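You operate a simulated robot arm through the tools that you are given. There is no shell and no other tool.

The job below is to be done with a simulated robot arm. You get a single attempt, and the scene is never put back.

JOB
Open the stop tap, take the softener off bypass, rinse it and draw some water to check.
Fine: hold the green button, wait for READY; then test tap into the measuring cap, and shut it.

The check looks at the end state, three seconds after you hand in, the way a careful person would. Anything else that was tipped, shoved, dropped, spilled or broken makes it a failure. A push-on lid holds only when it is set on centred and level and pressed home; a screw cap is set on level and turned clockwise until tight.

ROBOT AND FRAMES
A 6-joint arm with a two-finger parallel gripper, fixed in place. Base frame: the origin is at the foot of the arm, x ahead of it, y to its left, z up; the work surface is at about z = 814. Units: mm, degrees, N and s.
With the tool pointing down near the work surface it reaches from about 100 to 820 mm from the base axis. Its first joint turns from -115.0 to 115.0 degrees. Payload 4.2 kg.
The TCP is the grasp point between the finger pads, 23 mm short of the fingertips. In the tool frame z runs along the fingers and y along their closing line. The gripper opens to 94 mm. The fingers are 38 mm wide and 10 mm thick; the gripper's body (54 by 96 mm) begins 39 mm behind the TCP.
Orientation is told as [roll, pitch, yaw] about the base's x, y, z axes, in that order, counted from this pose: with the fingers straight down and closing along the base's y, the tool's x points along the base's -x, its y along +y and its z along -z.

CONTROLS
- The arm moves only by the tool servo_tool. Its argument "series" is a list of rows, each a list of 7 numbers: the shift along the tool's x, y, z in mm, then the turn, a rotation vector about the tool's x, y, z in degrees, then the gripper command, from -1 (shut) to 1 (fully open), values between in proportion. In form: [[dx, dy, dz, rx, ry, rz, fingers], ...]. A call has 1 to 20 rows; each row is the pose to reach, as a shift and turn from the pose commanded when the call began, along the tool's axes at that moment. A row lasts 0.2 s, in which the tool goes at most 50 mm and 8.6 degrees; a call with a longer step from one row to the next is refused whole, and so is a gripper value outside its range. Where a pose cannot be reached the arm comes as near as it can. A force on the tool above 40 N (or 10 N above the force at the start of the call, whichever is more), or a blocked arm, ends the call early, and 0.2 s more pass. The fingers move at their own pace (about 108 mm/s each) and stop on an object; they squeeze with about 27 N. The grip force told is the motor's: it shows also when the fingers shut on nothing. Time passes only in rows, and 0.2 s behind the last, so rows that repeat a pose let the fingers close. It gives the time, the measured TCP pose, the force on the tool (base axes), the opening and the grip force at its end, in the units of the frame above (readings bear some noise), with the torque about the TCP (base axes, N m) and any sound that the robot's microphone picked up.
- Cameras (640 x 400 px; columns grow to the right, rows downward): "scene" is fixed at [40.8, -496, 1683.7]; the picture's right is [0.58, -0.82, 0.00], its down [-0.44, -0.31, -0.84] and it looks along [0.69, 0.49, -0.54] (base axes); focal length 238 px, centre (320, 200). "wrist" rides on the gripper at [86, 16, -74] in the tool frame; the picture's right is [-0.18, 0.98, 0.00], its down [-0.58, -0.11, -0.81] and it looks along [-0.79, -0.15, 0.59] (tool axes); focal length 243 px, centre (320, 200). There is no depth. A picture from a camera that has moved, and an enlarged one, comes with that camera's place and axes in the base frame and with its lens. The place of the scene camera against the robot may be out by one fixed shift of up to 18 mm in any direction.
- grab_frame(camera): a new picture of that camera. It takes no simulated time.
- raise_lower(by): slides the trunk up (or, below 0, down) by that many mm; the arm rides with it, the base frame stays. It gives what a move gives, with no picture.
- zoom(camera, box): a new picture of the part [left, top, right, bottom] of that camera's present view, enlarged. It takes no simulated time.
- close_job(): hands the job in; it is judged then, once.

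Nothing tells you positions but the pictures and the camera data. Unless the task says otherwise, let go and move clear before handing in.

The tools are called after "Call:" as name(argument=value, ...) on one line, values as JSON. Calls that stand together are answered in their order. servo_tool: Moves the arm, as the interface text tells. Its arguments: {"type":"object","properties":{"series":{"type":"array","items":{"type":"array","items":{"type":"number"}}}},"required":["series"]} The other tools are called the same way: raise_lower (by) slides the trunk up or down; grab_frame (camera) takes a picture; zoom (camera, box) takes an enlarged picture of a part of a camera's view; close_job () hands the job in.

At the start:

```text
time: 0.0
position: [550.2, -245.6, 1593.5]
tool_rot: [0.0, 0.0, -0.1]
force: [-0.2, 0.4, -0.4]
torque: [-0.01, 0.0, 0.01]
grip_width: 94.0
grip_force: 0.0
trunk travel left (down, up): [-900.0, 90.0]
```

scene: 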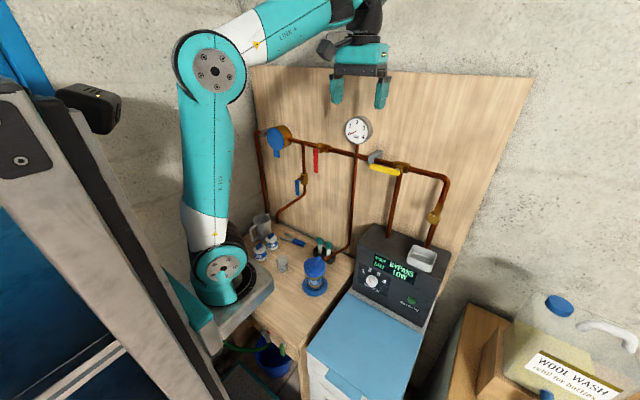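
wrist: 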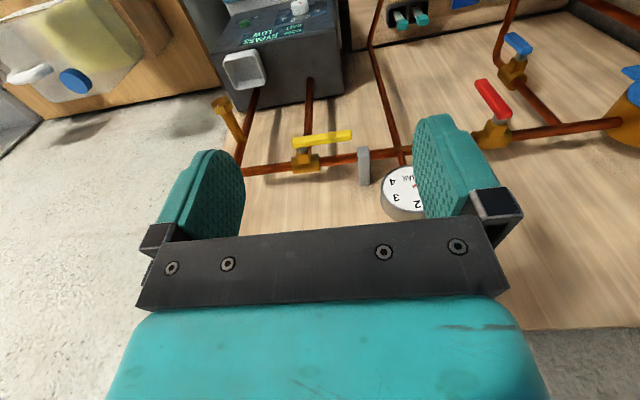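

I see a board with copper pipes, a red lever (stop tap?), a yellow lever (bypass?), a blue small tap, a water softener with a display reading "BYPASS LOW", and a bench with small items. I'll look closer before moving.

Call:
zoom(camera="scene", box=[250, 100, 410, 200])

Call:
zoom(camera="scene", box=[340, 130, 470, 211])

Call:
zoom(camera="scene", box=[340, 220, 460, 295])

Call:
zoom(camera="scene", box=[230, 200, 358, 280])

Call:
zoom(camera="scene", box=[220, 240, 400, 400])

Call:
zoom(camera="scene", box=[440, 270, 640, 400])

Call:
zoom(camera="wrist", box=[200, 0, 440, 150])

Call:
zoom(camera="wrist", box=[360, 0, 640, 175])

```text
4.00 times, centred on (330, 150) of scene
camera zoom: at [40.8, -496.0, 1683.7], right [0.58, -0.82, 0.0], down [-0.44, -0.31, -0.84], along [0.69, 0.49, -0.54], focal length 950 px, centre (280, 400)
```

zoom: 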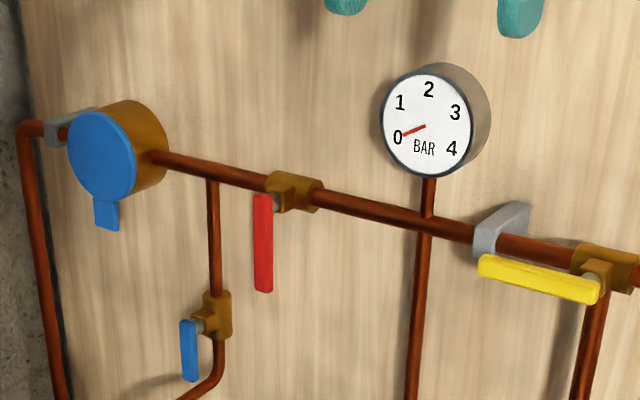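

```text
4.92 times, centred on (405, 170) of scene
camera zoom: at [40.8, -496.0, 1683.7], right [0.58, -0.82, 0.0], down [-0.44, -0.31, -0.84], along [0.69, 0.49, -0.54], focal length 1170 px, centre (-98, 345)
```

zoom: 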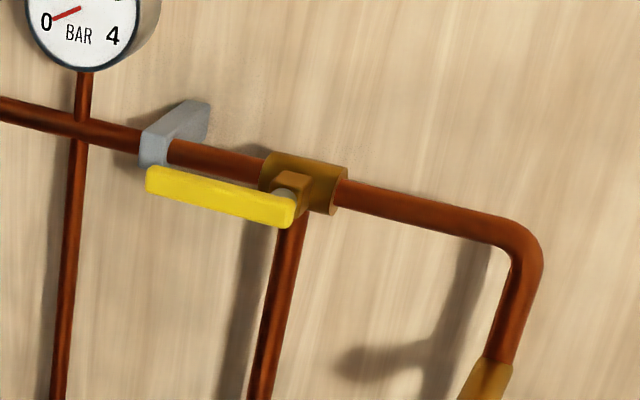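

```text
5.33 times, centred on (400, 258) of scene
camera zoom: at [40.8, -496.0, 1683.7], right [0.58, -0.82, 0.0], down [-0.44, -0.31, -0.84], along [0.69, 0.49, -0.54], focal length 1267 px, centre (-107, -107)
```

zoom: 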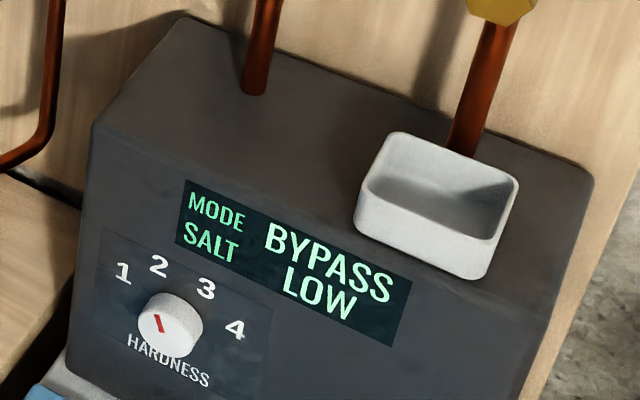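

```text
5.00 times, centred on (294, 240) of scene
camera zoom: at [40.8, -496.0, 1683.7], right [0.58, -0.82, 0.0], down [-0.44, -0.31, -0.84], along [0.69, 0.49, -0.54], focal length 1188 px, centre (450, 0)
```

zoom: 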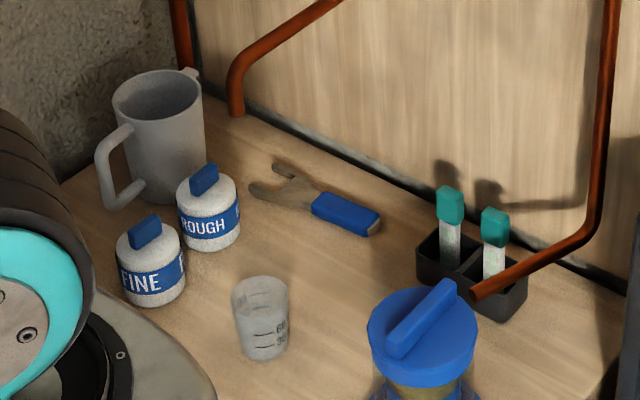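

```text
2.50 times, centred on (310, 320) of scene
camera zoom: at [40.8, -496.0, 1683.7], right [0.58, -0.82, 0.0], down [-0.44, -0.31, -0.84], along [0.69, 0.49, -0.54], focal length 594 px, centre (345, -100)
```

zoom: 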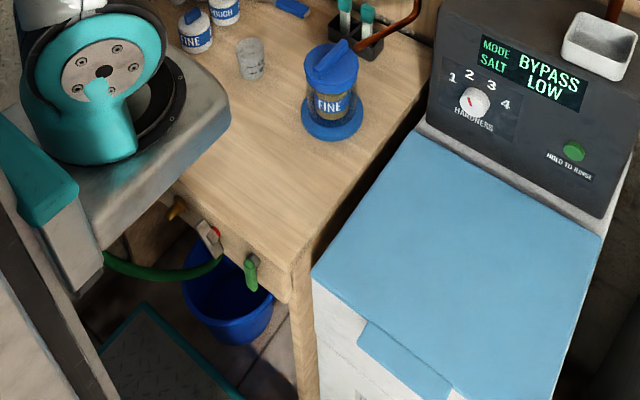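

```text
3.08 times, centred on (540, 335) of scene
camera zoom: at [40.8, -496.0, 1683.7], right [0.58, -0.82, 0.0], down [-0.44, -0.31, -0.84], along [0.69, 0.49, -0.54], focal length 731 px, centre (-357, -215)
```

zoom: 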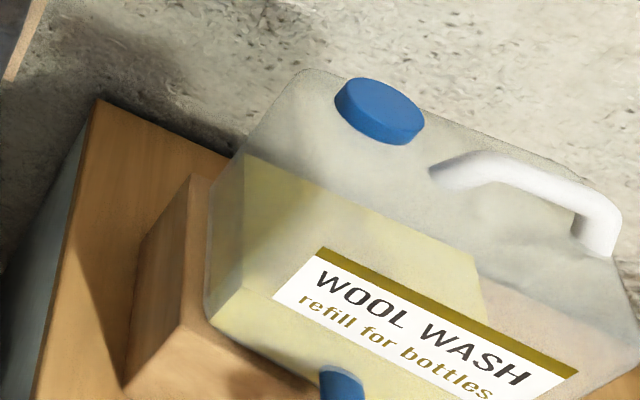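

```text
2.67 times, centred on (320, 75) of wrist
camera zoom: at [463.7, -228.9, 1667.4], right [0.18, 0.98, 0.0], down [0.58, -0.11, 0.81], along [0.79, -0.15, -0.59], focal length 647 px, centre (320, 533)
```

zoom: 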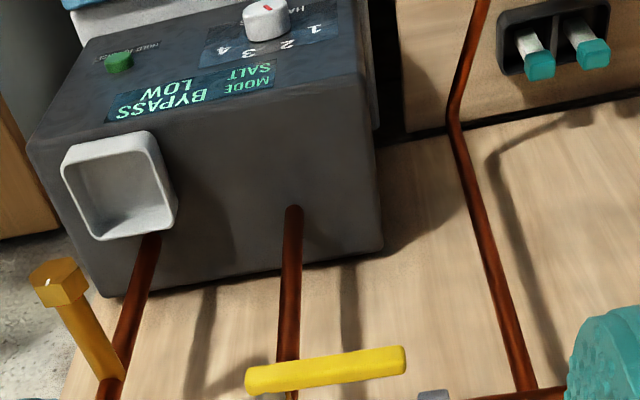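

```text
2.29 times, centred on (500, 88) of wrist
camera zoom: at [463.7, -228.9, 1667.4], right [0.18, 0.98, 0.0], down [0.58, -0.11, 0.81], along [0.79, -0.15, -0.59], focal length 555 px, centre (-91, 457)
```

zoom: 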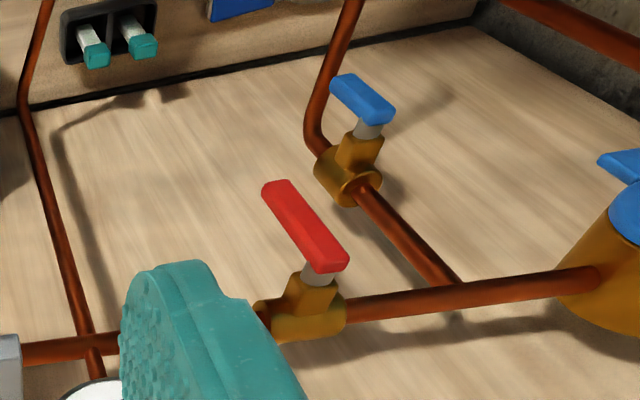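

The board with pipes is a wall at about x=750: the red lever hangs down across the pipe (closed), the yellow lever lies along the pipe, and the gauge reads 0. I'll move the arm around to get closer views of the valves and possible test taps.

Call:
raise_lower(by=-200)

Call:
grab_frame(camera="wrist")

Call:
grab_frame(camera="scene")

```text
time: 2.2
position: [550.2, -245.7, 1392.8]
tool_rot: [0.1, 0.0, 0.0]
force: [-1.2, -0.3, 0.3]
torque: [0.02, 0.03, -0.01]
grip_width: 94.1
grip_force: 0.0
trunk travel left (down, up): [-700.0, 290.0]
```

```text
taken
camera wrist: at [463.7, -228.8, 1467.5], right [0.18, 0.98, 0.0], down [0.58, -0.11, 0.81], along [0.79, -0.15, -0.59], focal length 243 px, centre (320, 200)
```

wrist: 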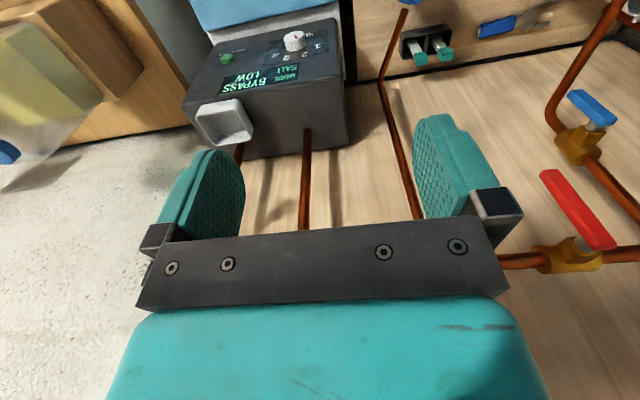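

```text
taken
```

scene: 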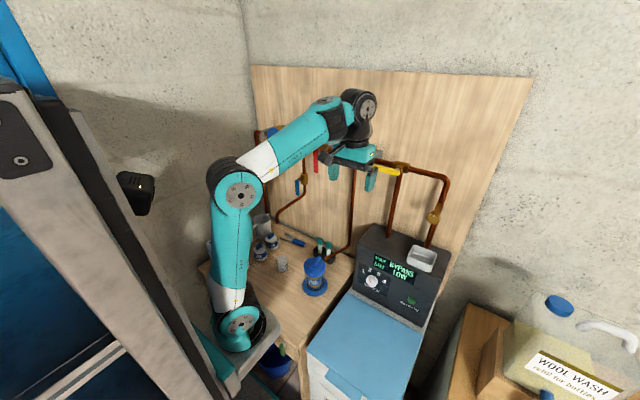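

The lower view is clear. Next I'll pull back and left over the bench to examine the bench items, the spout pipe and the taps beneath the bench edge.

Call:
servo_tool(series=[[30, 29, 18, 0, 0, 0, 1], [60, 58, 36, 0, 0, 0, 1], [90, 87, 54, 0, 0, 0, 1], [120, 116, 72, 0, 0, 0, 1], [150, 145, 90, 0, 0, 0, 1], [150, 145, 90, 0, 0, 0, -1], [150, 145, 90, 0, 0, 0, -1]])

Call:
grab_frame(camera="wrist")

Call:
grab_frame(camera="scene")

```text
time: 3.8
position: [463.9, -134.6, 1324.1]
tool_rot: [-0.1, 0.1, 0.0]
force: [-1.4, 0.0, 0.0]
torque: [-0.02, 0.03, -0.03]
grip_width: 0.0
grip_force: 26.6
out of reach, approached as far as the arm can: row 4, 5, 6, 7
trunk travel left (down, up): [-700.0, 290.0]
```

```text
taken
camera wrist: at [376.1, -117.3, 1399.9], right [0.18, 0.98, 0.0], down [0.58, -0.11, 0.81], along [0.79, -0.15, -0.59], focal length 243 px, centre (320, 200)
```

wrist: 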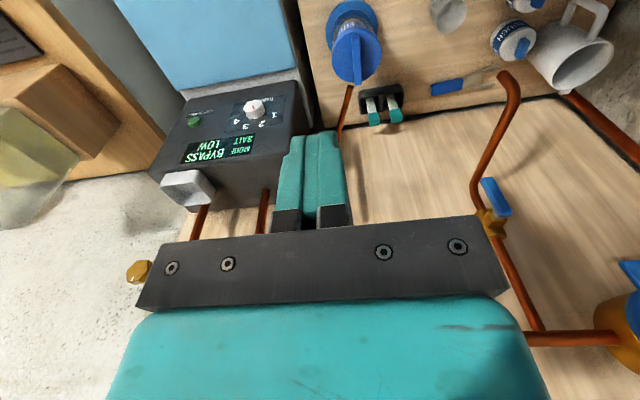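

```text
taken
```

scene: 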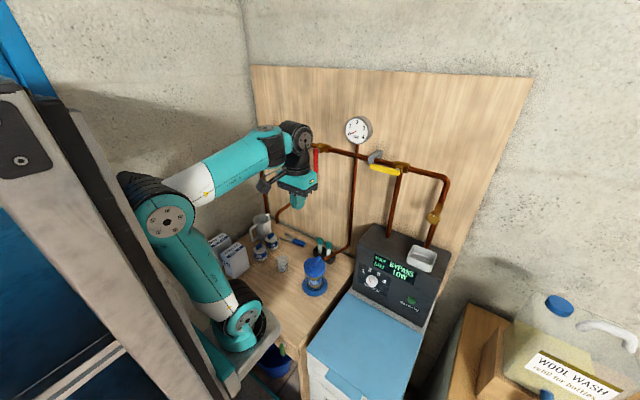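

I now see more: a carton at the back-left of the bench, and the blue-lever branch ending in a spout. I'll zoom in on these.

Call:
zoom(camera="wrist", box=[300, 0, 640, 212])

Call:
zoom(camera="wrist", box=[300, 0, 460, 100])

Call:
zoom(camera="scene", box=[190, 200, 350, 300])

Call:
zoom(camera="scene", box=[210, 290, 338, 370])

Call:
zoom(camera="scene", box=[290, 230, 354, 300])

Call:
zoom(camera="scene", box=[400, 170, 480, 280])

```text
1.88 times, centred on (470, 106) of wrist
camera zoom: at [376.1, -117.3, 1399.9], right [0.18, 0.98, 0.0], down [0.58, -0.11, 0.81], along [0.79, -0.15, -0.59], focal length 457 px, centre (38, 377)
```

zoom: 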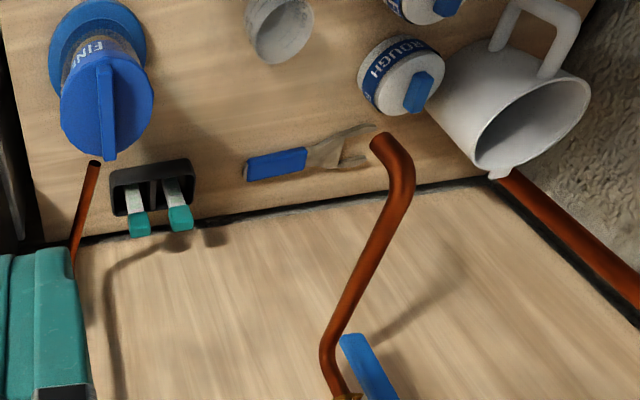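

```text
4.00 times, centred on (380, 50) of wrist
camera zoom: at [376.1, -117.3, 1399.9], right [0.18, 0.98, 0.0], down [0.58, -0.11, 0.81], along [0.79, -0.15, -0.59], focal length 970 px, centre (80, 800)
```

zoom: 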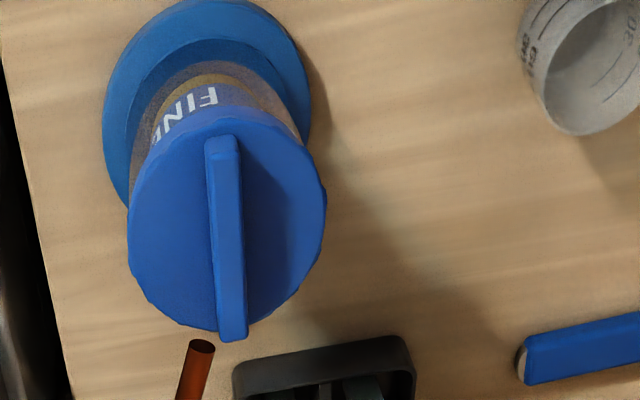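

```text
4.00 times, centred on (270, 250) of scene
camera zoom: at [40.8, -496.0, 1683.7], right [0.58, -0.82, 0.0], down [-0.44, -0.31, -0.84], along [0.69, 0.49, -0.54], focal length 950 px, centre (520, 0)
```

zoom: 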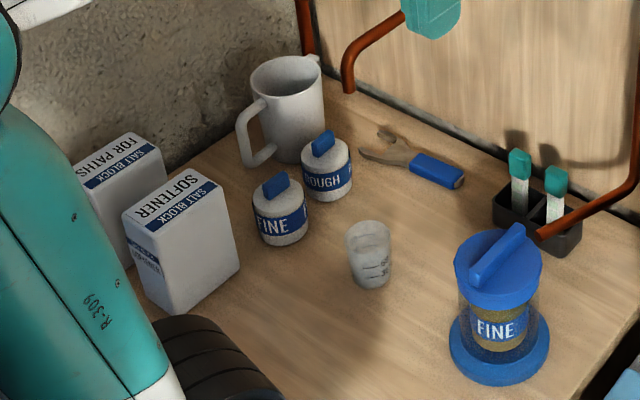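

```text
5.00 times, centred on (274, 330) of scene
camera zoom: at [40.8, -496.0, 1683.7], right [0.58, -0.82, 0.0], down [-0.44, -0.31, -0.84], along [0.69, 0.49, -0.54], focal length 1188 px, centre (550, -450)
```

zoom: 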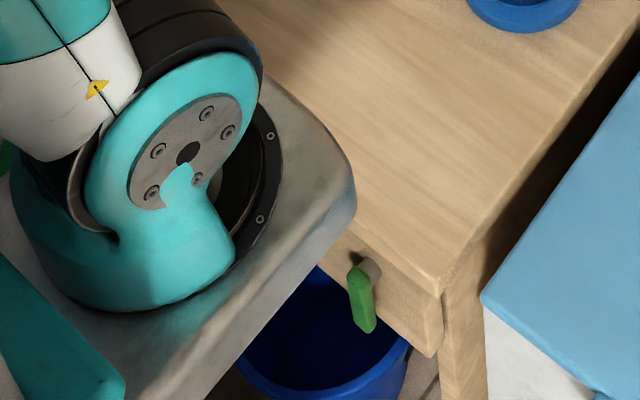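

```text
5.71 times, centred on (322, 265) of scene
camera zoom: at [40.8, -496.0, 1683.7], right [0.58, -0.82, 0.0], down [-0.44, -0.31, -0.84], along [0.69, 0.49, -0.54], focal length 1357 px, centre (309, -171)
```

zoom: 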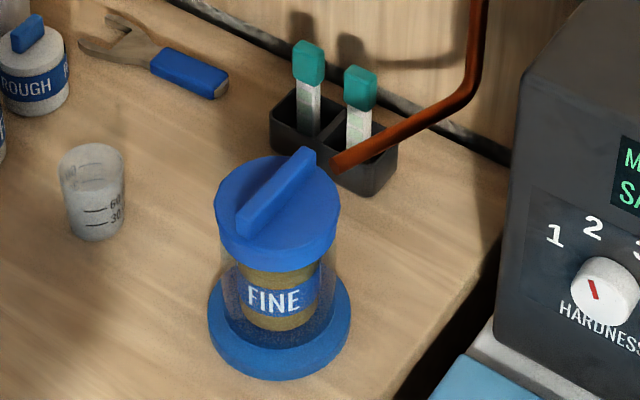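

```text
3.64 times, centred on (440, 225) of scene
camera zoom: at [40.8, -496.0, 1683.7], right [0.58, -0.82, 0.0], down [-0.44, -0.31, -0.84], along [0.69, 0.49, -0.54], focal length 864 px, centre (-116, 109)
```

zoom: 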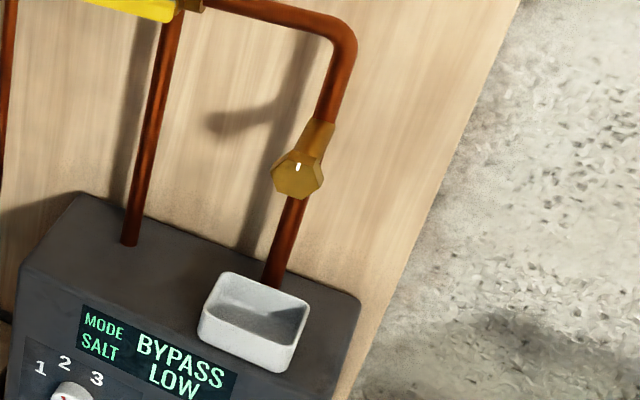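

The graduated cup stands on the bench, apparently right under the blue-lever branch's spout. There are also fittings under the bench front that I need to understand, so I'll raise the trunk to uncover them to the scene camera.

Call:
raise_lower(by=290)

Call:
zoom(camera="scene", box=[210, 290, 338, 370])

Call:
zoom(camera="scene", box=[240, 100, 340, 250])

Call:
grab_frame(camera="wrist")

Call:
zoom(camera="scene", box=[250, 230, 330, 280])

```text
time: 6.7
position: [462.8, -134.7, 1614.4]
tool_rot: [0.0, 0.2, 0.0]
force: [0.8, 0.5, -0.2]
torque: [-0.03, -0.01, 0.02]
grip_width: 0.0
grip_force: 26.4
trunk travel left (down, up): [-990.0, 0.0]
```

```text
5.00 times, centred on (274, 330) of scene
camera zoom: at [40.8, -496.0, 1683.7], right [0.58, -0.82, 0.0], down [-0.44, -0.31, -0.84], along [0.69, 0.49, -0.54], focal length 1188 px, centre (550, -450)
```

zoom: 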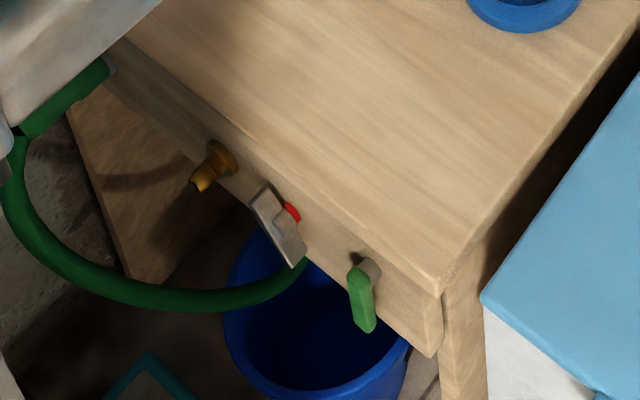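

```text
2.67 times, centred on (290, 175) of scene
camera zoom: at [40.8, -496.0, 1683.7], right [0.58, -0.82, 0.0], down [-0.44, -0.31, -0.84], along [0.69, 0.49, -0.54], focal length 634 px, centre (400, 267)
```

zoom: 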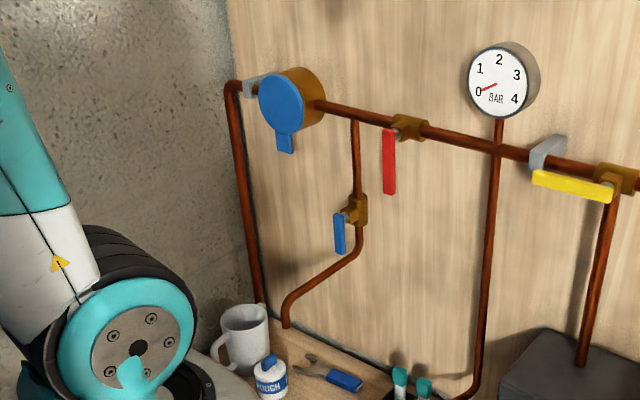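

```text
taken
camera wrist: at [376.2, -117.5, 1690.0], right [0.18, 0.98, 0.0], down [0.58, -0.11, 0.81], along [0.79, -0.15, -0.59], focal length 243 px, centre (320, 200)
```

wrist: 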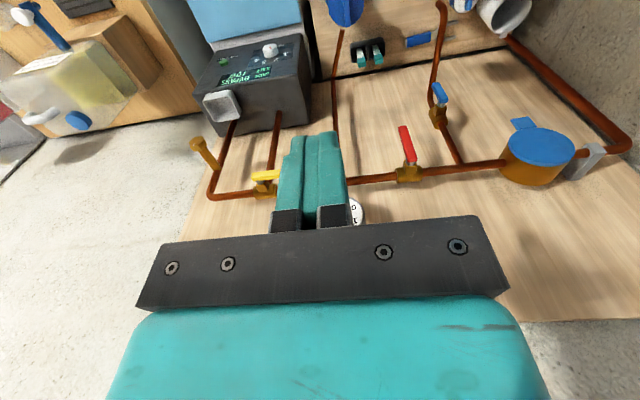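

```text
8.00 times, centred on (290, 255) of scene
camera zoom: at [40.8, -496.0, 1683.7], right [0.58, -0.82, 0.0], down [-0.44, -0.31, -0.84], along [0.69, 0.49, -0.54], focal length 1900 px, centre (560, -240)
```

zoom: 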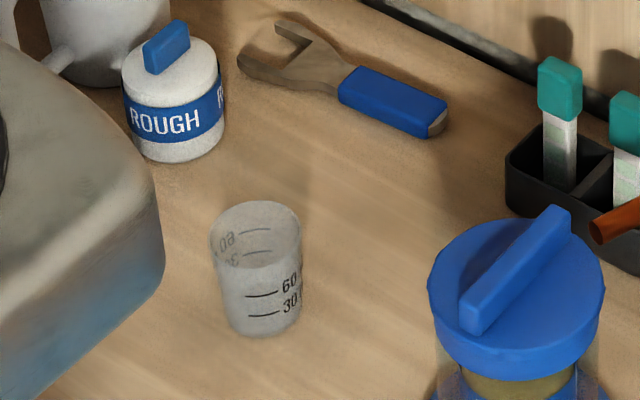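

There's a hose into a bucket, a brass hose nozzle and a green lever under the bench; on the board are meter, blue, red and yellow valves. I'll bring the wrist camera closer to the blue and red valves and the spout.

Call:
servo_tool(series=[[-17, 24, 33, 0, 0, 0, -1], [-34, 48, 66, 0, 0, 0, -1], [-51, 72, 99, 0, 0, 0, -1], [-68, 96, 132, 0, 0, 0, -1], [-85, 120, 165, 0, 0, 0, -1], [-102, 144, 198, 0, 0, 0, -1], [-119, 168, 231, 0, 0, 0, -1], [-137, 195, 264, 0, 0, 0, -1], [-137, 195, 264, 0, 0, 0, -1]])

Call:
grab_frame(camera="wrist")

Call:
grab_frame(camera="scene")

```text
time: 8.7
position: [600.7, 60.6, 1350.9]
tool_rot: [0.0, 0.1, -0.1]
force: [0.8, 0.3, -1.2]
torque: [-0.01, 0.0, -0.01]
grip_width: 0.2
grip_force: 27.1
trunk travel left (down, up): [-990.0, 0.0]
```

```text
taken
camera wrist: at [514.5, 77.4, 1425.3], right [0.19, 0.98, 0.0], down [0.58, -0.11, 0.81], along [0.79, -0.15, -0.59], focal length 243 px, centre (320, 200)
```

wrist: 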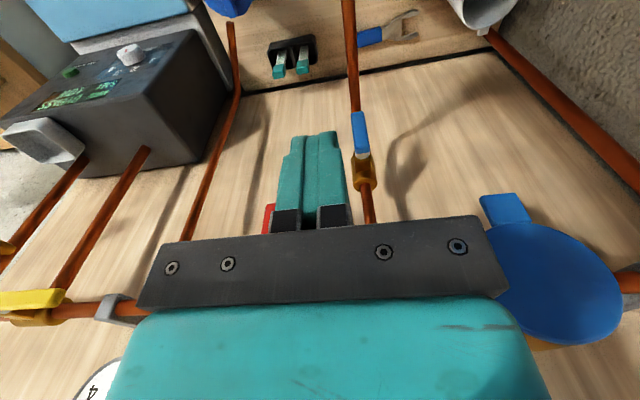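

```text
taken
```

scene: 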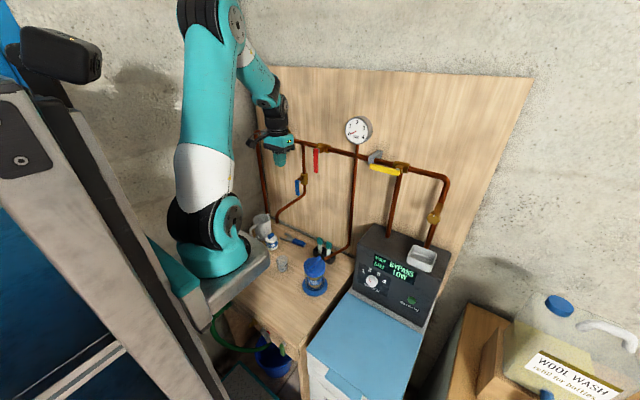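

The blue valve, the meter and the downstream pipes are now in view. I'll zoom into them.

Call:
zoom(camera="wrist", box=[330, 0, 490, 230])

Call:
zoom(camera="wrist", box=[460, 150, 640, 362])

Call:
zoom(camera="wrist", box=[0, 0, 260, 180])

Call:
zoom(camera="wrist", box=[0, 220, 160, 320])

Call:
zoom(camera="scene", box=[260, 160, 340, 290])

```text
1.74 times, centred on (410, 115) of wrist
camera zoom: at [514.5, 77.4, 1425.3], right [0.19, 0.98, 0.0], down [0.58, -0.11, 0.81], along [0.79, -0.15, -0.59], focal length 422 px, centre (164, 348)
```

zoom: 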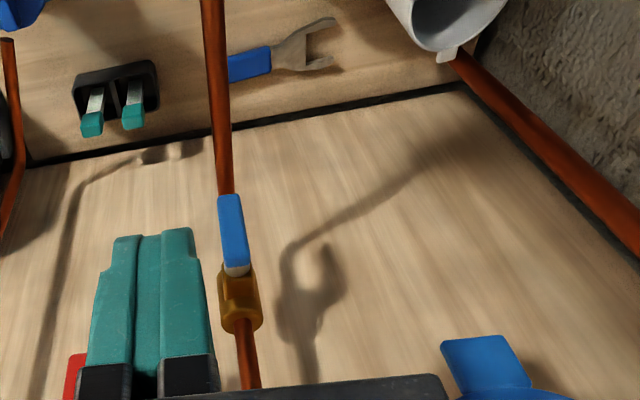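

```text
1.89 times, centred on (550, 256) of wrist
camera zoom: at [514.5, 77.4, 1425.3], right [0.19, 0.98, 0.0], down [0.58, -0.11, 0.81], along [0.79, -0.15, -0.59], focal length 458 px, centre (-114, 94)
```

zoom: 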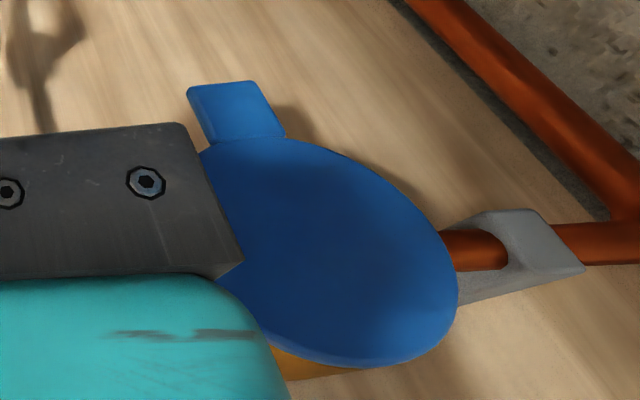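

```text
2.22 times, centred on (130, 90) of wrist
camera zoom: at [514.5, 77.4, 1425.3], right [0.19, 0.98, 0.0], down [0.58, -0.11, 0.81], along [0.79, -0.15, -0.59], focal length 539 px, centre (742, 444)
```

zoom: 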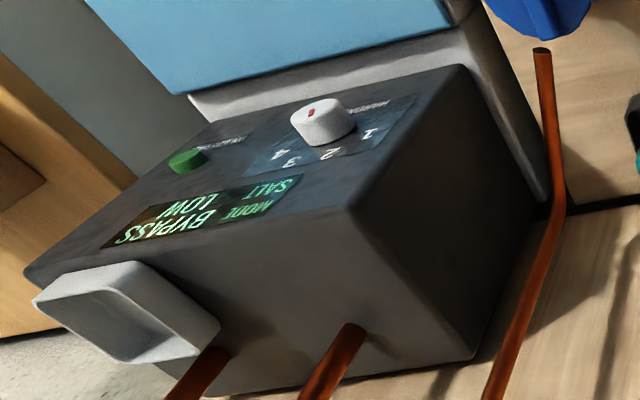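

```text
4.00 times, centred on (80, 270) of wrist
camera zoom: at [514.5, 77.4, 1425.3], right [0.19, 0.98, 0.0], down [0.58, -0.11, 0.81], along [0.79, -0.15, -0.59], focal length 970 px, centre (1280, -80)
```

zoom: 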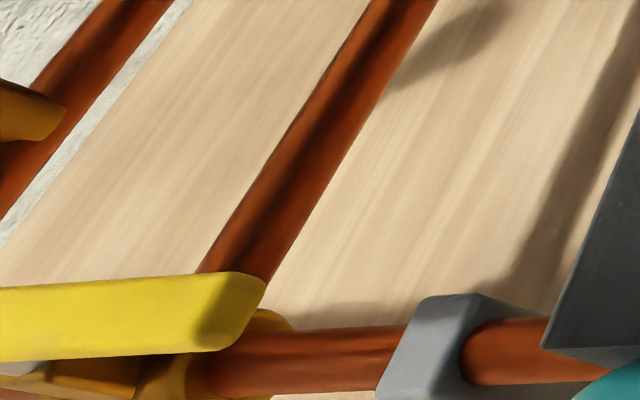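

```text
3.08 times, centred on (300, 225) of scene
camera zoom: at [40.8, -496.0, 1683.7], right [0.58, -0.82, 0.0], down [-0.44, -0.31, -0.84], along [0.69, 0.49, -0.54], focal length 731 px, centre (382, 123)
```

zoom: 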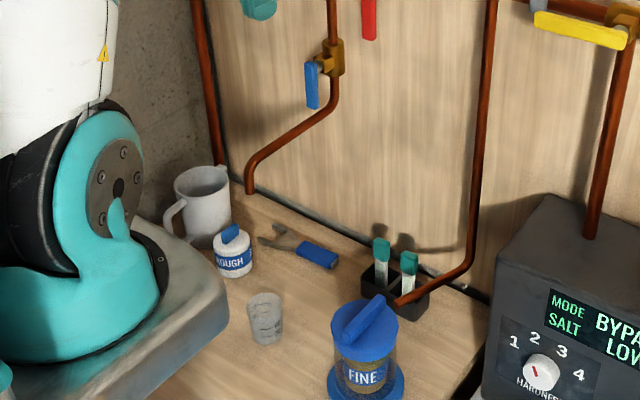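

The blue lever lies parallel to its pipe. I want a closer look at the brass hex fitting on the softener's right pipe and at the tray below it, so I'll move right.

Call:
servo_tool(series=[[10, -45, 0, 0, 0, 0, -1], [20, -90, 0, 0, 0, 0, -1], [30, -135, 0, 0, 0, 0, -1], [40, -180, 0, 0, 0, 0, -1], [40, -225, 0, 0, 0, 0, -1], [40, -270, 0, 0, 0, 0, -1], [40, -315, 0, 0, 0, 0, -1], [40, -360, 0, 0, 0, 0, -1], [40, -400, 5, 0, 0, 0, -1], [40, -430, 10, 0, 0, 0, -1], [40, -430, 10, 0, 0, 0, -1]])

Call:
grab_frame(camera="wrist")

Call:
zoom(camera="wrist", box=[160, 80, 320, 240])

Call:
grab_frame(camera="scene")

```text
time: 11.1
position: [559.9, -370.0, 1340.1]
tool_rot: [0.1, 0.1, 0.0]
force: [-0.3, -0.3, 0.3]
torque: [0.0, -0.01, 0.02]
grip_width: 0.0
grip_force: 27.0
trunk travel left (down, up): [-990.0, 0.0]
```

```text
taken
camera wrist: at [471.9, -352.9, 1415.4], right [0.18, 0.98, 0.0], down [0.58, -0.11, 0.81], along [0.79, -0.15, -0.59], focal length 243 px, centre (320, 200)
```

wrist: 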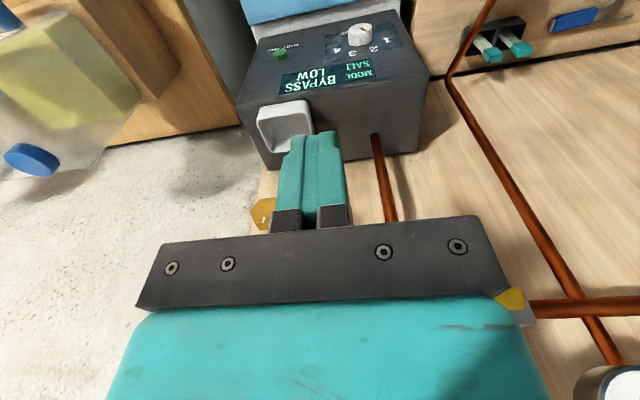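

```text
2.50 times, centred on (240, 160) of wrist
camera zoom: at [471.9, -352.9, 1415.4], right [0.18, 0.98, 0.0], down [0.58, -0.11, 0.81], along [0.79, -0.15, -0.59], focal length 606 px, centre (520, 300)
```

zoom: 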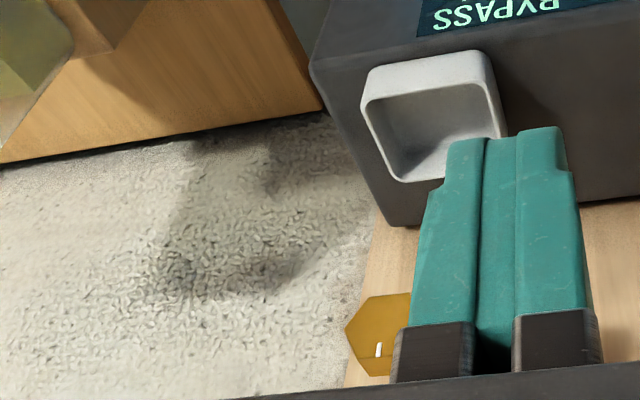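

```text
taken
```

scene: 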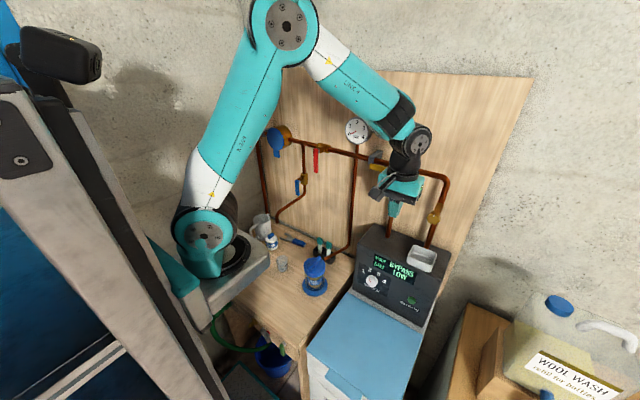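

The hex fitting carries a pointer mark but isn't in this job's vocabulary; red is the stop tap, yellow the bypass, the green button is on the softener, and the blue lever has the spout over the cup. To turn levers lying in the wall plane I want the fingers pointing forward, so I'll pitch the tool in free space.

Call:
servo_tool(series=[[10, 0, 0, 0, -8, 0, -1], [20, 0, 0, 0, -16, 0, -1], [30, 0, 0, 0, -24, 0, -1], [40, 0, 0, 0, -32, 0, -1], [50, 0, 0, 0, -40, 0, -1], [60, 0, 0, 0, -48, 0, -1], [60, 0, 0, 0, -56, 0, -1], [60, 0, 0, 0, -64, 0, -1], [60, 0, 0, 0, -72, 0, -1], [60, 0, 0, 0, -80, 0, -1], [60, 0, 0, 0, -85, 0, -1], [60, 0, 0, 0, -90, 0, -1], [60, 0, 0, 0, -90, 0, -1]])

Call:
grab_frame(camera="wrist")

Call:
grab_frame(camera="scene")

```text
time: 13.9
position: [499.6, -369.8, 1339.9]
tool_rot: [0.2, -82.5, -0.2]
force: [0.5, -0.2, -0.5]
torque: [-0.01, -0.03, 0.01]
grip_width: 0.0
grip_force: 26.7
out of reach, approached as far as the arm can: row 12, 13
trunk travel left (down, up): [-990.0, 0.0]
```

```text
taken
camera wrist: at [413.7, -352.6, 1265.2], right [0.03, 0.98, 0.18], down [-0.72, -0.11, 0.68], along [0.69, -0.15, 0.71], focal length 243 px, centre (320, 200)
```

wrist: 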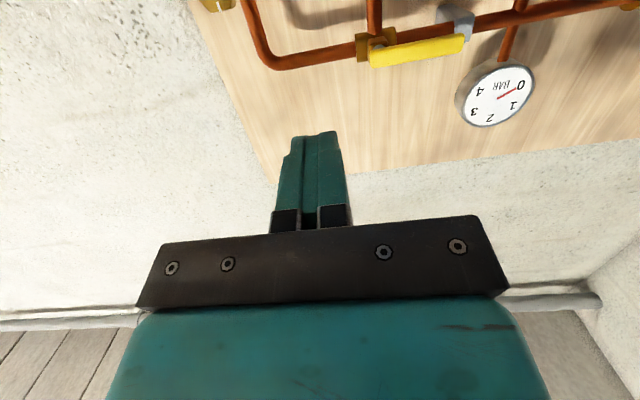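

```text
taken
```

scene: 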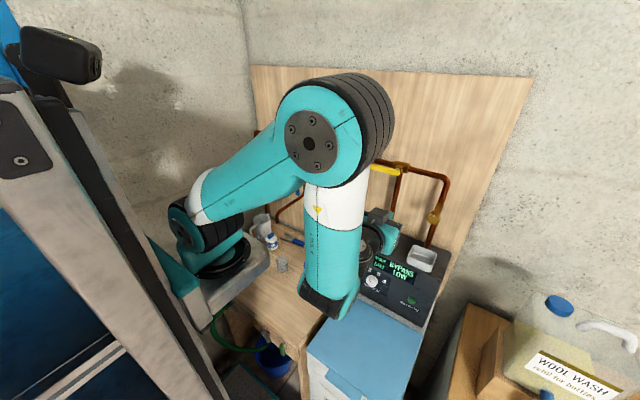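

Pitching works (82.5° at this spot). From triangulation the yellow lever spans y −322…−227 at z≈1365 with its front face at x≈711, pivot at its right end. I'll approach to a point above and in front of its free end.

Call:
servo_tool(series=[[-20, 32, 25, 0, 0, 0, -1], [-40, 64, 50, 0, 0, 0, -1], [-60, 96, 75, 0, 0, 0, -1], [-80, 128, 100, 0, 0, 0, -1], [-80, 128, 100, 0, 0, 0, -1]])

Call:
grab_frame(camera="wrist")

Call:
grab_frame(camera="scene")

```text
time: 15.1
position: [625.8, -251.1, 1411.8]
tool_rot: [0.2, -82.4, -0.2]
force: [0.1, 0.1, -0.1]
torque: [-0.01, -0.04, -0.03]
grip_width: 0.1
grip_force: 26.4
out of reach, approached as far as the arm can: row 1, 2, 3, 4, 5
trunk travel left (down, up): [-990.0, 0.0]
```

```text
taken
camera wrist: at [540.2, -233.9, 1336.4], right [0.03, 0.98, 0.18], down [-0.72, -0.11, 0.68], along [0.69, -0.15, 0.71], focal length 243 px, centre (320, 200)
```

wrist: 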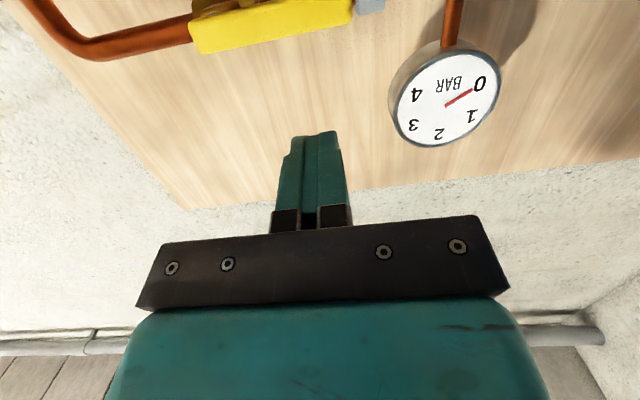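

```text
taken
```

scene: 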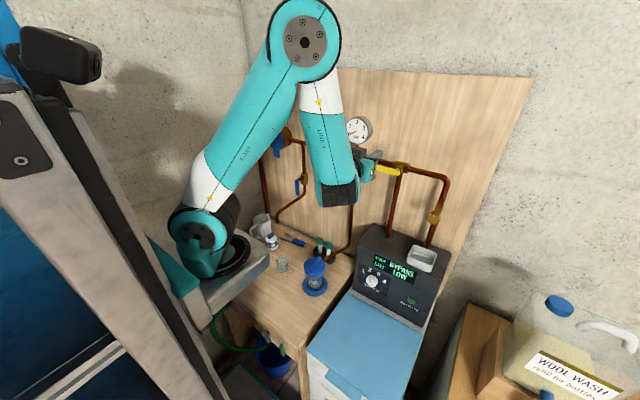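

The wrist seems to have a pitch limit near 82°, so I'll back off the pitch by about 12° to regain exact tracking.

Call:
servo_tool(series=[[0, 0, 0, 0, 6, 0, -1], [0, 0, 0, 0, 12, 0, -1], [0, 0, 0, 0, 12, 0, -1]])

```text
time: 15.9
position: [625.5, -253.0, 1411.0]
tool_rot: [0.2, -70.4, -0.1]
force: [-0.2, 0.1, 0.4]
torque: [0.0, -0.01, -0.04]
grip_width: 0.0
grip_force: 26.8
trunk travel left (down, up): [-990.0, 0.0]
```

Tracking is exact again at pitch −70°. Now I'll bring the fingertips over the yellow lever's free end and look before pushing.

Call:
servo_tool(series=[[-12, 3, 37, 0, 0, 0, -1], [-23.7, 6, 73.9, 0, 0, 0, -1], [-23.7, 6, 73.9, 0, 0, 0, -1]])

Call:
grab_frame(camera="wrist")

Call:
zoom(camera="scene", box=[320, 120, 448, 200])

```text
time: 16.7
position: [704.8, -246.5, 1407.4]
tool_rot: [0.1, -70.4, -0.2]
force: [0.5, -0.1, -0.1]
torque: [0.0, -0.01, -0.03]
grip_width: 0.1
grip_force: 27.2
trunk travel left (down, up): [-990.0, 0.0]
```

```text
taken
camera wrist: at [604.6, -229.1, 1351.9], right [0.06, 0.98, 0.17], down [-0.56, -0.11, 0.82], along [0.82, -0.15, 0.55], focal length 243 px, centre (320, 200)
```

wrist: 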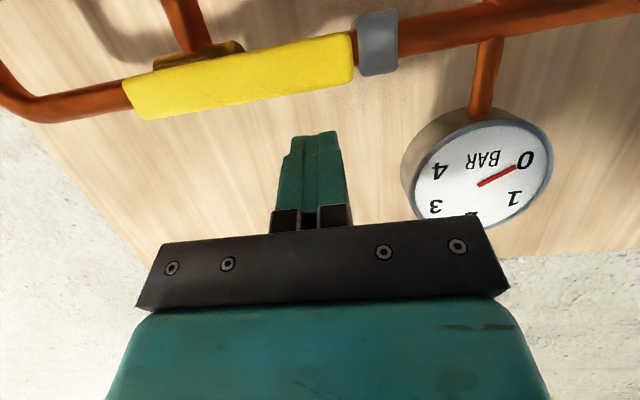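

```text
5.00 times, centred on (384, 160) of scene
camera zoom: at [40.8, -496.0, 1683.7], right [0.58, -0.82, 0.0], down [-0.44, -0.31, -0.84], along [0.69, 0.49, -0.54], focal length 1188 px, centre (0, 400)
```

zoom: 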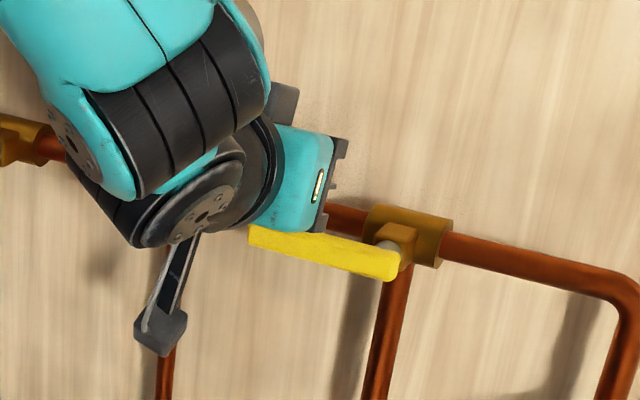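

The fingertips sit ~13 mm above the yellow lever's end, with the clip just beyond it. I'll push its free end down through the first third of the arc and check it follows.

Call:
servo_tool(series=[[6, 1, 2, 0, 0, 0, -1], [11.7, 1.5, 4.2, 0, 0, 0, -1], [19, 1.5, 6.8, 0, 0, 0, -1], [26.5, 1.4, 9.4, 0, 0, 0, -1], [33, -0.5, 11.7, 0, 0, 0, -1], [39.6, -2.4, 14.1, 0, 0, 0, -1]])

Call:
grab_frame(camera="wrist")

Call:
zoom(camera="scene", box=[320, 120, 448, 200])

```text
time: 18.1
position: [702.3, -249.6, 1365.2]
tool_rot: [-0.1, -70.4, -0.1]
force: [-0.1, 0.2, 0.0]
torque: [0.03, 0.0, 0.02]
grip_width: 0.0
grip_force: 27.4
trunk travel left (down, up): [-990.0, 0.0]
```

```text
taken
camera wrist: at [603.2, -232.4, 1310.0], right [0.06, 0.98, 0.17], down [-0.56, -0.11, 0.82], along [0.82, -0.15, 0.55], focal length 243 px, centre (320, 200)
```

wrist: 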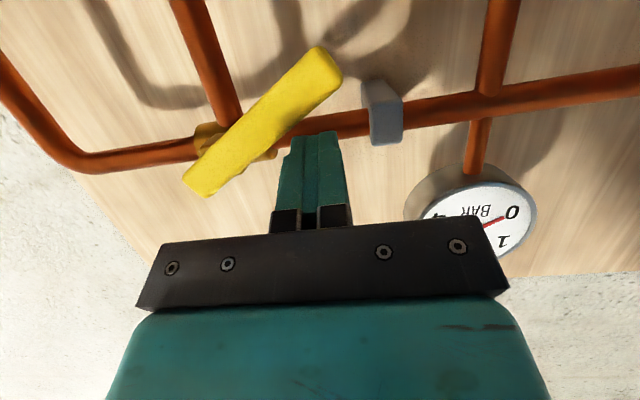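

```text
5.00 times, centred on (384, 160) of scene
camera zoom: at [40.8, -496.0, 1683.7], right [0.58, -0.82, 0.0], down [-0.44, -0.31, -0.84], along [0.69, 0.49, -0.54], focal length 1188 px, centre (0, 400)
```

zoom: 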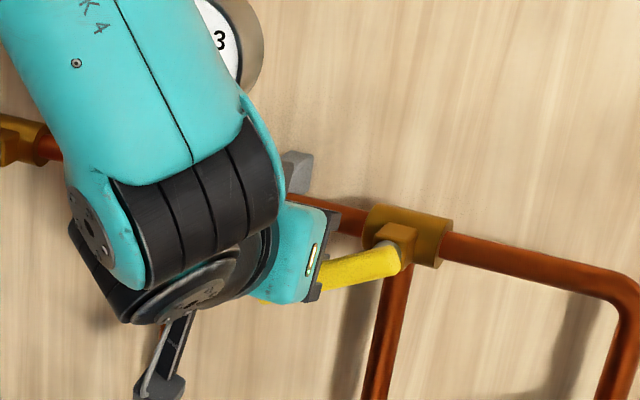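

The yellow lever turns down freely. I'll continue around the arc to vertical.

Call:
servo_tool(series=[[6, -3, 2, 0, 0, 0, -1], [11.7, -6.6, 4.2, 0, 0, 0, -1], [17, -11.5, 6, 0, 0, 0, -1], [21.2, -16.8, 7.5, 0, 0, 0, -1], [25, -23, 8.9, 0, 0, 0, -1], [28, -29.4, 10, 0, 0, 0, -1], [30, -36, 10.7, 0, 0, 0, -1], [31.3, -43.4, 11.1, 0, 0, 0, -1], [31.3, -47, 11.1, 0, 0, 0, -1]])

Call:
grab_frame(camera="wrist")

Call:
zoom(camera="scene", box=[320, 120, 448, 200])

Call:
zoom(camera="scene", box=[340, 220, 460, 315])

```text
time: 20.1
position: [703.5, -289.6, 1332.2]
tool_rot: [0.5, -70.4, 0.0]
force: [-3.7, 38.1, -4.7]
torque: [-0.68, -0.04, 0.16]
grip_width: 0.0
grip_force: 26.8
trunk travel left (down, up): [-990.0, 0.0]
```

```text
taken
camera wrist: at [603.7, -272.9, 1277.2], right [0.05, 0.98, 0.18], down [-0.56, -0.12, 0.82], along [0.83, -0.14, 0.55], focal length 243 px, centre (320, 200)
```

wrist: 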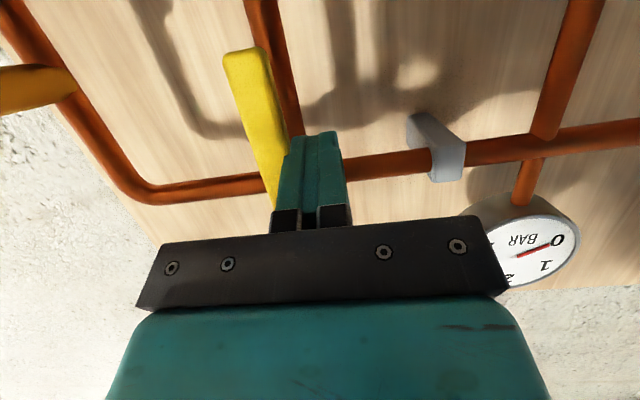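

```text
5.00 times, centred on (384, 160) of scene
camera zoom: at [40.8, -496.0, 1683.7], right [0.58, -0.82, 0.0], down [-0.44, -0.31, -0.84], along [0.69, 0.49, -0.54], focal length 1188 px, centre (0, 400)
```

zoom: 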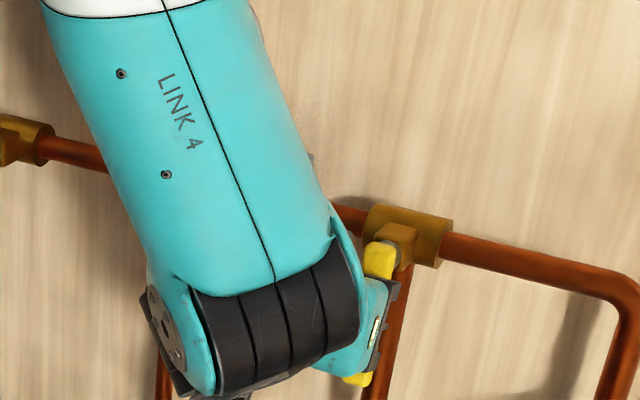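

```text
4.21 times, centred on (400, 268) of scene
camera zoom: at [40.8, -496.0, 1683.7], right [0.58, -0.82, 0.0], down [-0.44, -0.31, -0.84], along [0.69, 0.49, -0.54], focal length 1000 px, centre (-17, -84)
```

zoom: 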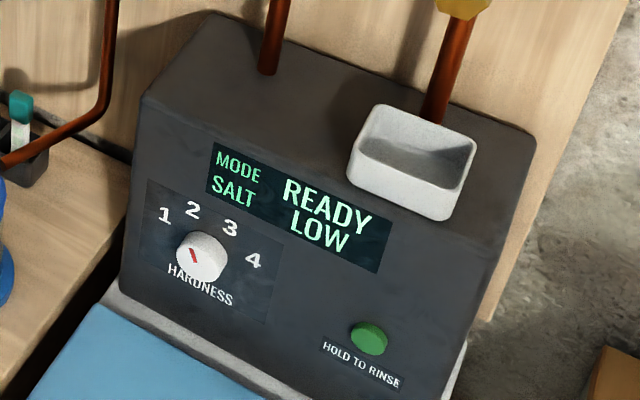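

Yellow is fully down against its stop, and the panel now says READY (salt LOW). Next I'll retreat and go to the right-hand side of the red lever (hanging at y≈−8, z 1283–1364).

Call:
servo_tool(series=[[0, 12, 0, 0, 0, 0, -1], [0, 24, 0, 0, 0, 0, -1], [10, 26, -28, 0, 0, 0, -1], [20, 28, -56, 0, 0, 0, -1], [30, 73, -54, 0, 0, 0, -1], [40, 118, -51, 0, 0, 0, -1], [50, 163, -48, 0, 0, 0, -1], [60, 208, -45, 0, 0, 0, -1], [60.7, 250, -45.2, 0, 0, 0, -1], [60.7, 250, -45.2, 0, 0, 0, -1]])

Call:
grab_frame(camera="wrist")

Call:
grab_frame(camera="scene")

```text
time: 22.3
position: [654.6, -41.4, 1281.4]
tool_rot: [-0.6, -70.7, 0.3]
force: [0.0, -0.9, 0.3]
torque: [0.01, -0.01, 0.01]
grip_width: 0.1
grip_force: 26.3
out of reach, approached as far as the arm can: row 6, 7, 8, 9, 10
trunk travel left (down, up): [-990.0, 0.0]
```

```text
taken
camera wrist: at [556.0, -24.8, 1223.9], right [0.06, 0.98, 0.17], down [-0.57, -0.11, 0.82], along [0.82, -0.15, 0.55], focal length 243 px, centre (320, 200)
```

wrist: 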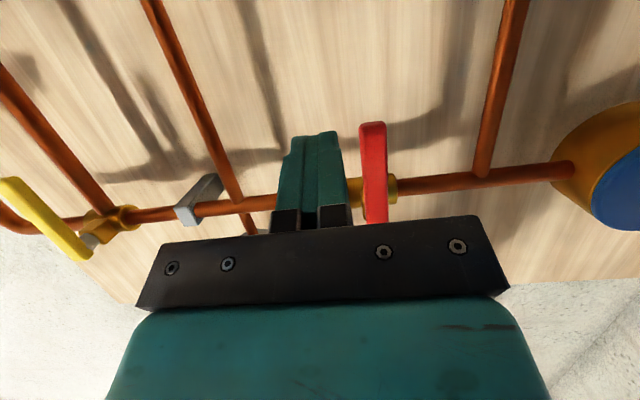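

```text
taken
```

scene: 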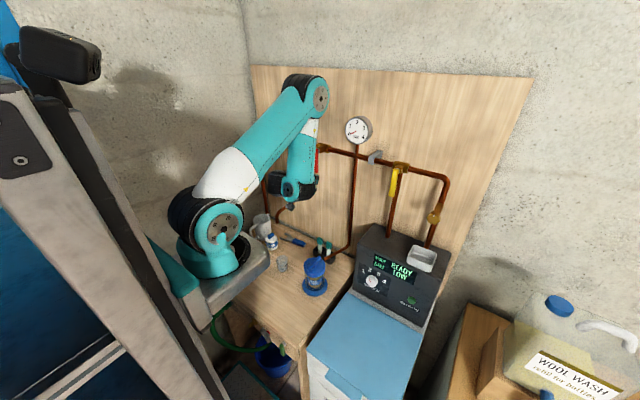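

The fingers are on the right side of the red lever. I'll move in beside its free end, without touching yet.

Call:
servo_tool(series=[[-12, 2, 21, 0, 0, 0, -1], [-24.3, 4, 42.7, 0, 0, 0, -1], [-24.3, 4, 42.7, 0, 0, 0, -1]])

Call:
grab_frame(camera="wrist")

Call:
zoom(camera="scene", box=[250, 100, 410, 200])

```text
time: 23.1
position: [663.0, -47.5, 1269.8]
tool_rot: [0.1, -70.6, -0.1]
force: [-0.5, -0.2, -0.5]
torque: [-0.02, 0.02, 0.01]
grip_width: 0.2
grip_force: 26.8
out of reach, approached as far as the arm can: row 1, 2, 3
trunk travel left (down, up): [-990.0, 0.0]
```

```text
taken
camera wrist: at [563.9, -30.0, 1213.0], right [0.06, 0.98, 0.17], down [-0.57, -0.11, 0.82], along [0.82, -0.15, 0.55], focal length 243 px, centre (320, 200)
```

wrist: 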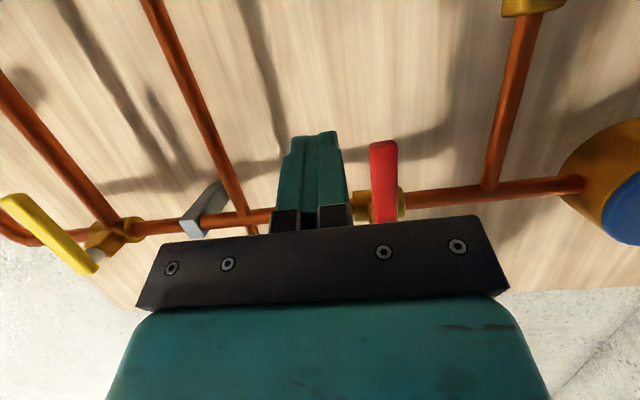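

```text
4.00 times, centred on (330, 150) of scene
camera zoom: at [40.8, -496.0, 1683.7], right [0.58, -0.82, 0.0], down [-0.44, -0.31, -0.84], along [0.69, 0.49, -0.54], focal length 950 px, centre (280, 400)
```

zoom: 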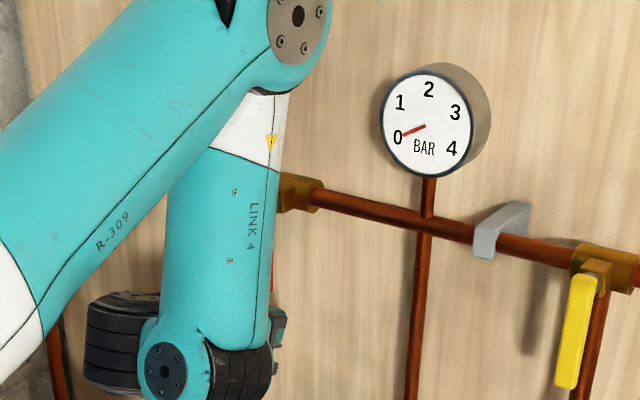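

The wrist is near a joint limit here because the trunk is too high. I'll lower the trunk by 150 mm (clear space below) and bring the hand back up.

Call:
raise_lower(by=-150)

Call:
servo_tool(series=[[-37, 2, -14, 0, 0, 0, -1], [-75, 4, -28, 0, 0, 0, -1], [-112, 6, -42, 0, 0, 0, -1], [-150, 8, -55, 0, 0, 0, -1], [-150, 8, -55, 0, 0, 0, -1]])

```text
time: 24.8
position: [663.3, -46.7, 1119.8]
tool_rot: [0.1, -70.5, -0.1]
force: [-0.1, 0.4, -0.1]
torque: [0.03, 0.01, 0.02]
grip_width: 0.0
grip_force: 26.9
trunk travel left (down, up): [-840.0, 150.0]
```

```text
time: 26.0
position: [658.6, -47.6, 1134.2]
tool_rot: [0.1, -71.1, -0.1]
force: [0.6, -0.3, 1.0]
torque: [0.02, 0.02, 0.0]
grip_width: 0.1
grip_force: 27.1
out of reach, approached as far as the arm can: row 1, 2, 3, 4, 5
trunk travel left (down, up): [-840.0, 150.0]
```

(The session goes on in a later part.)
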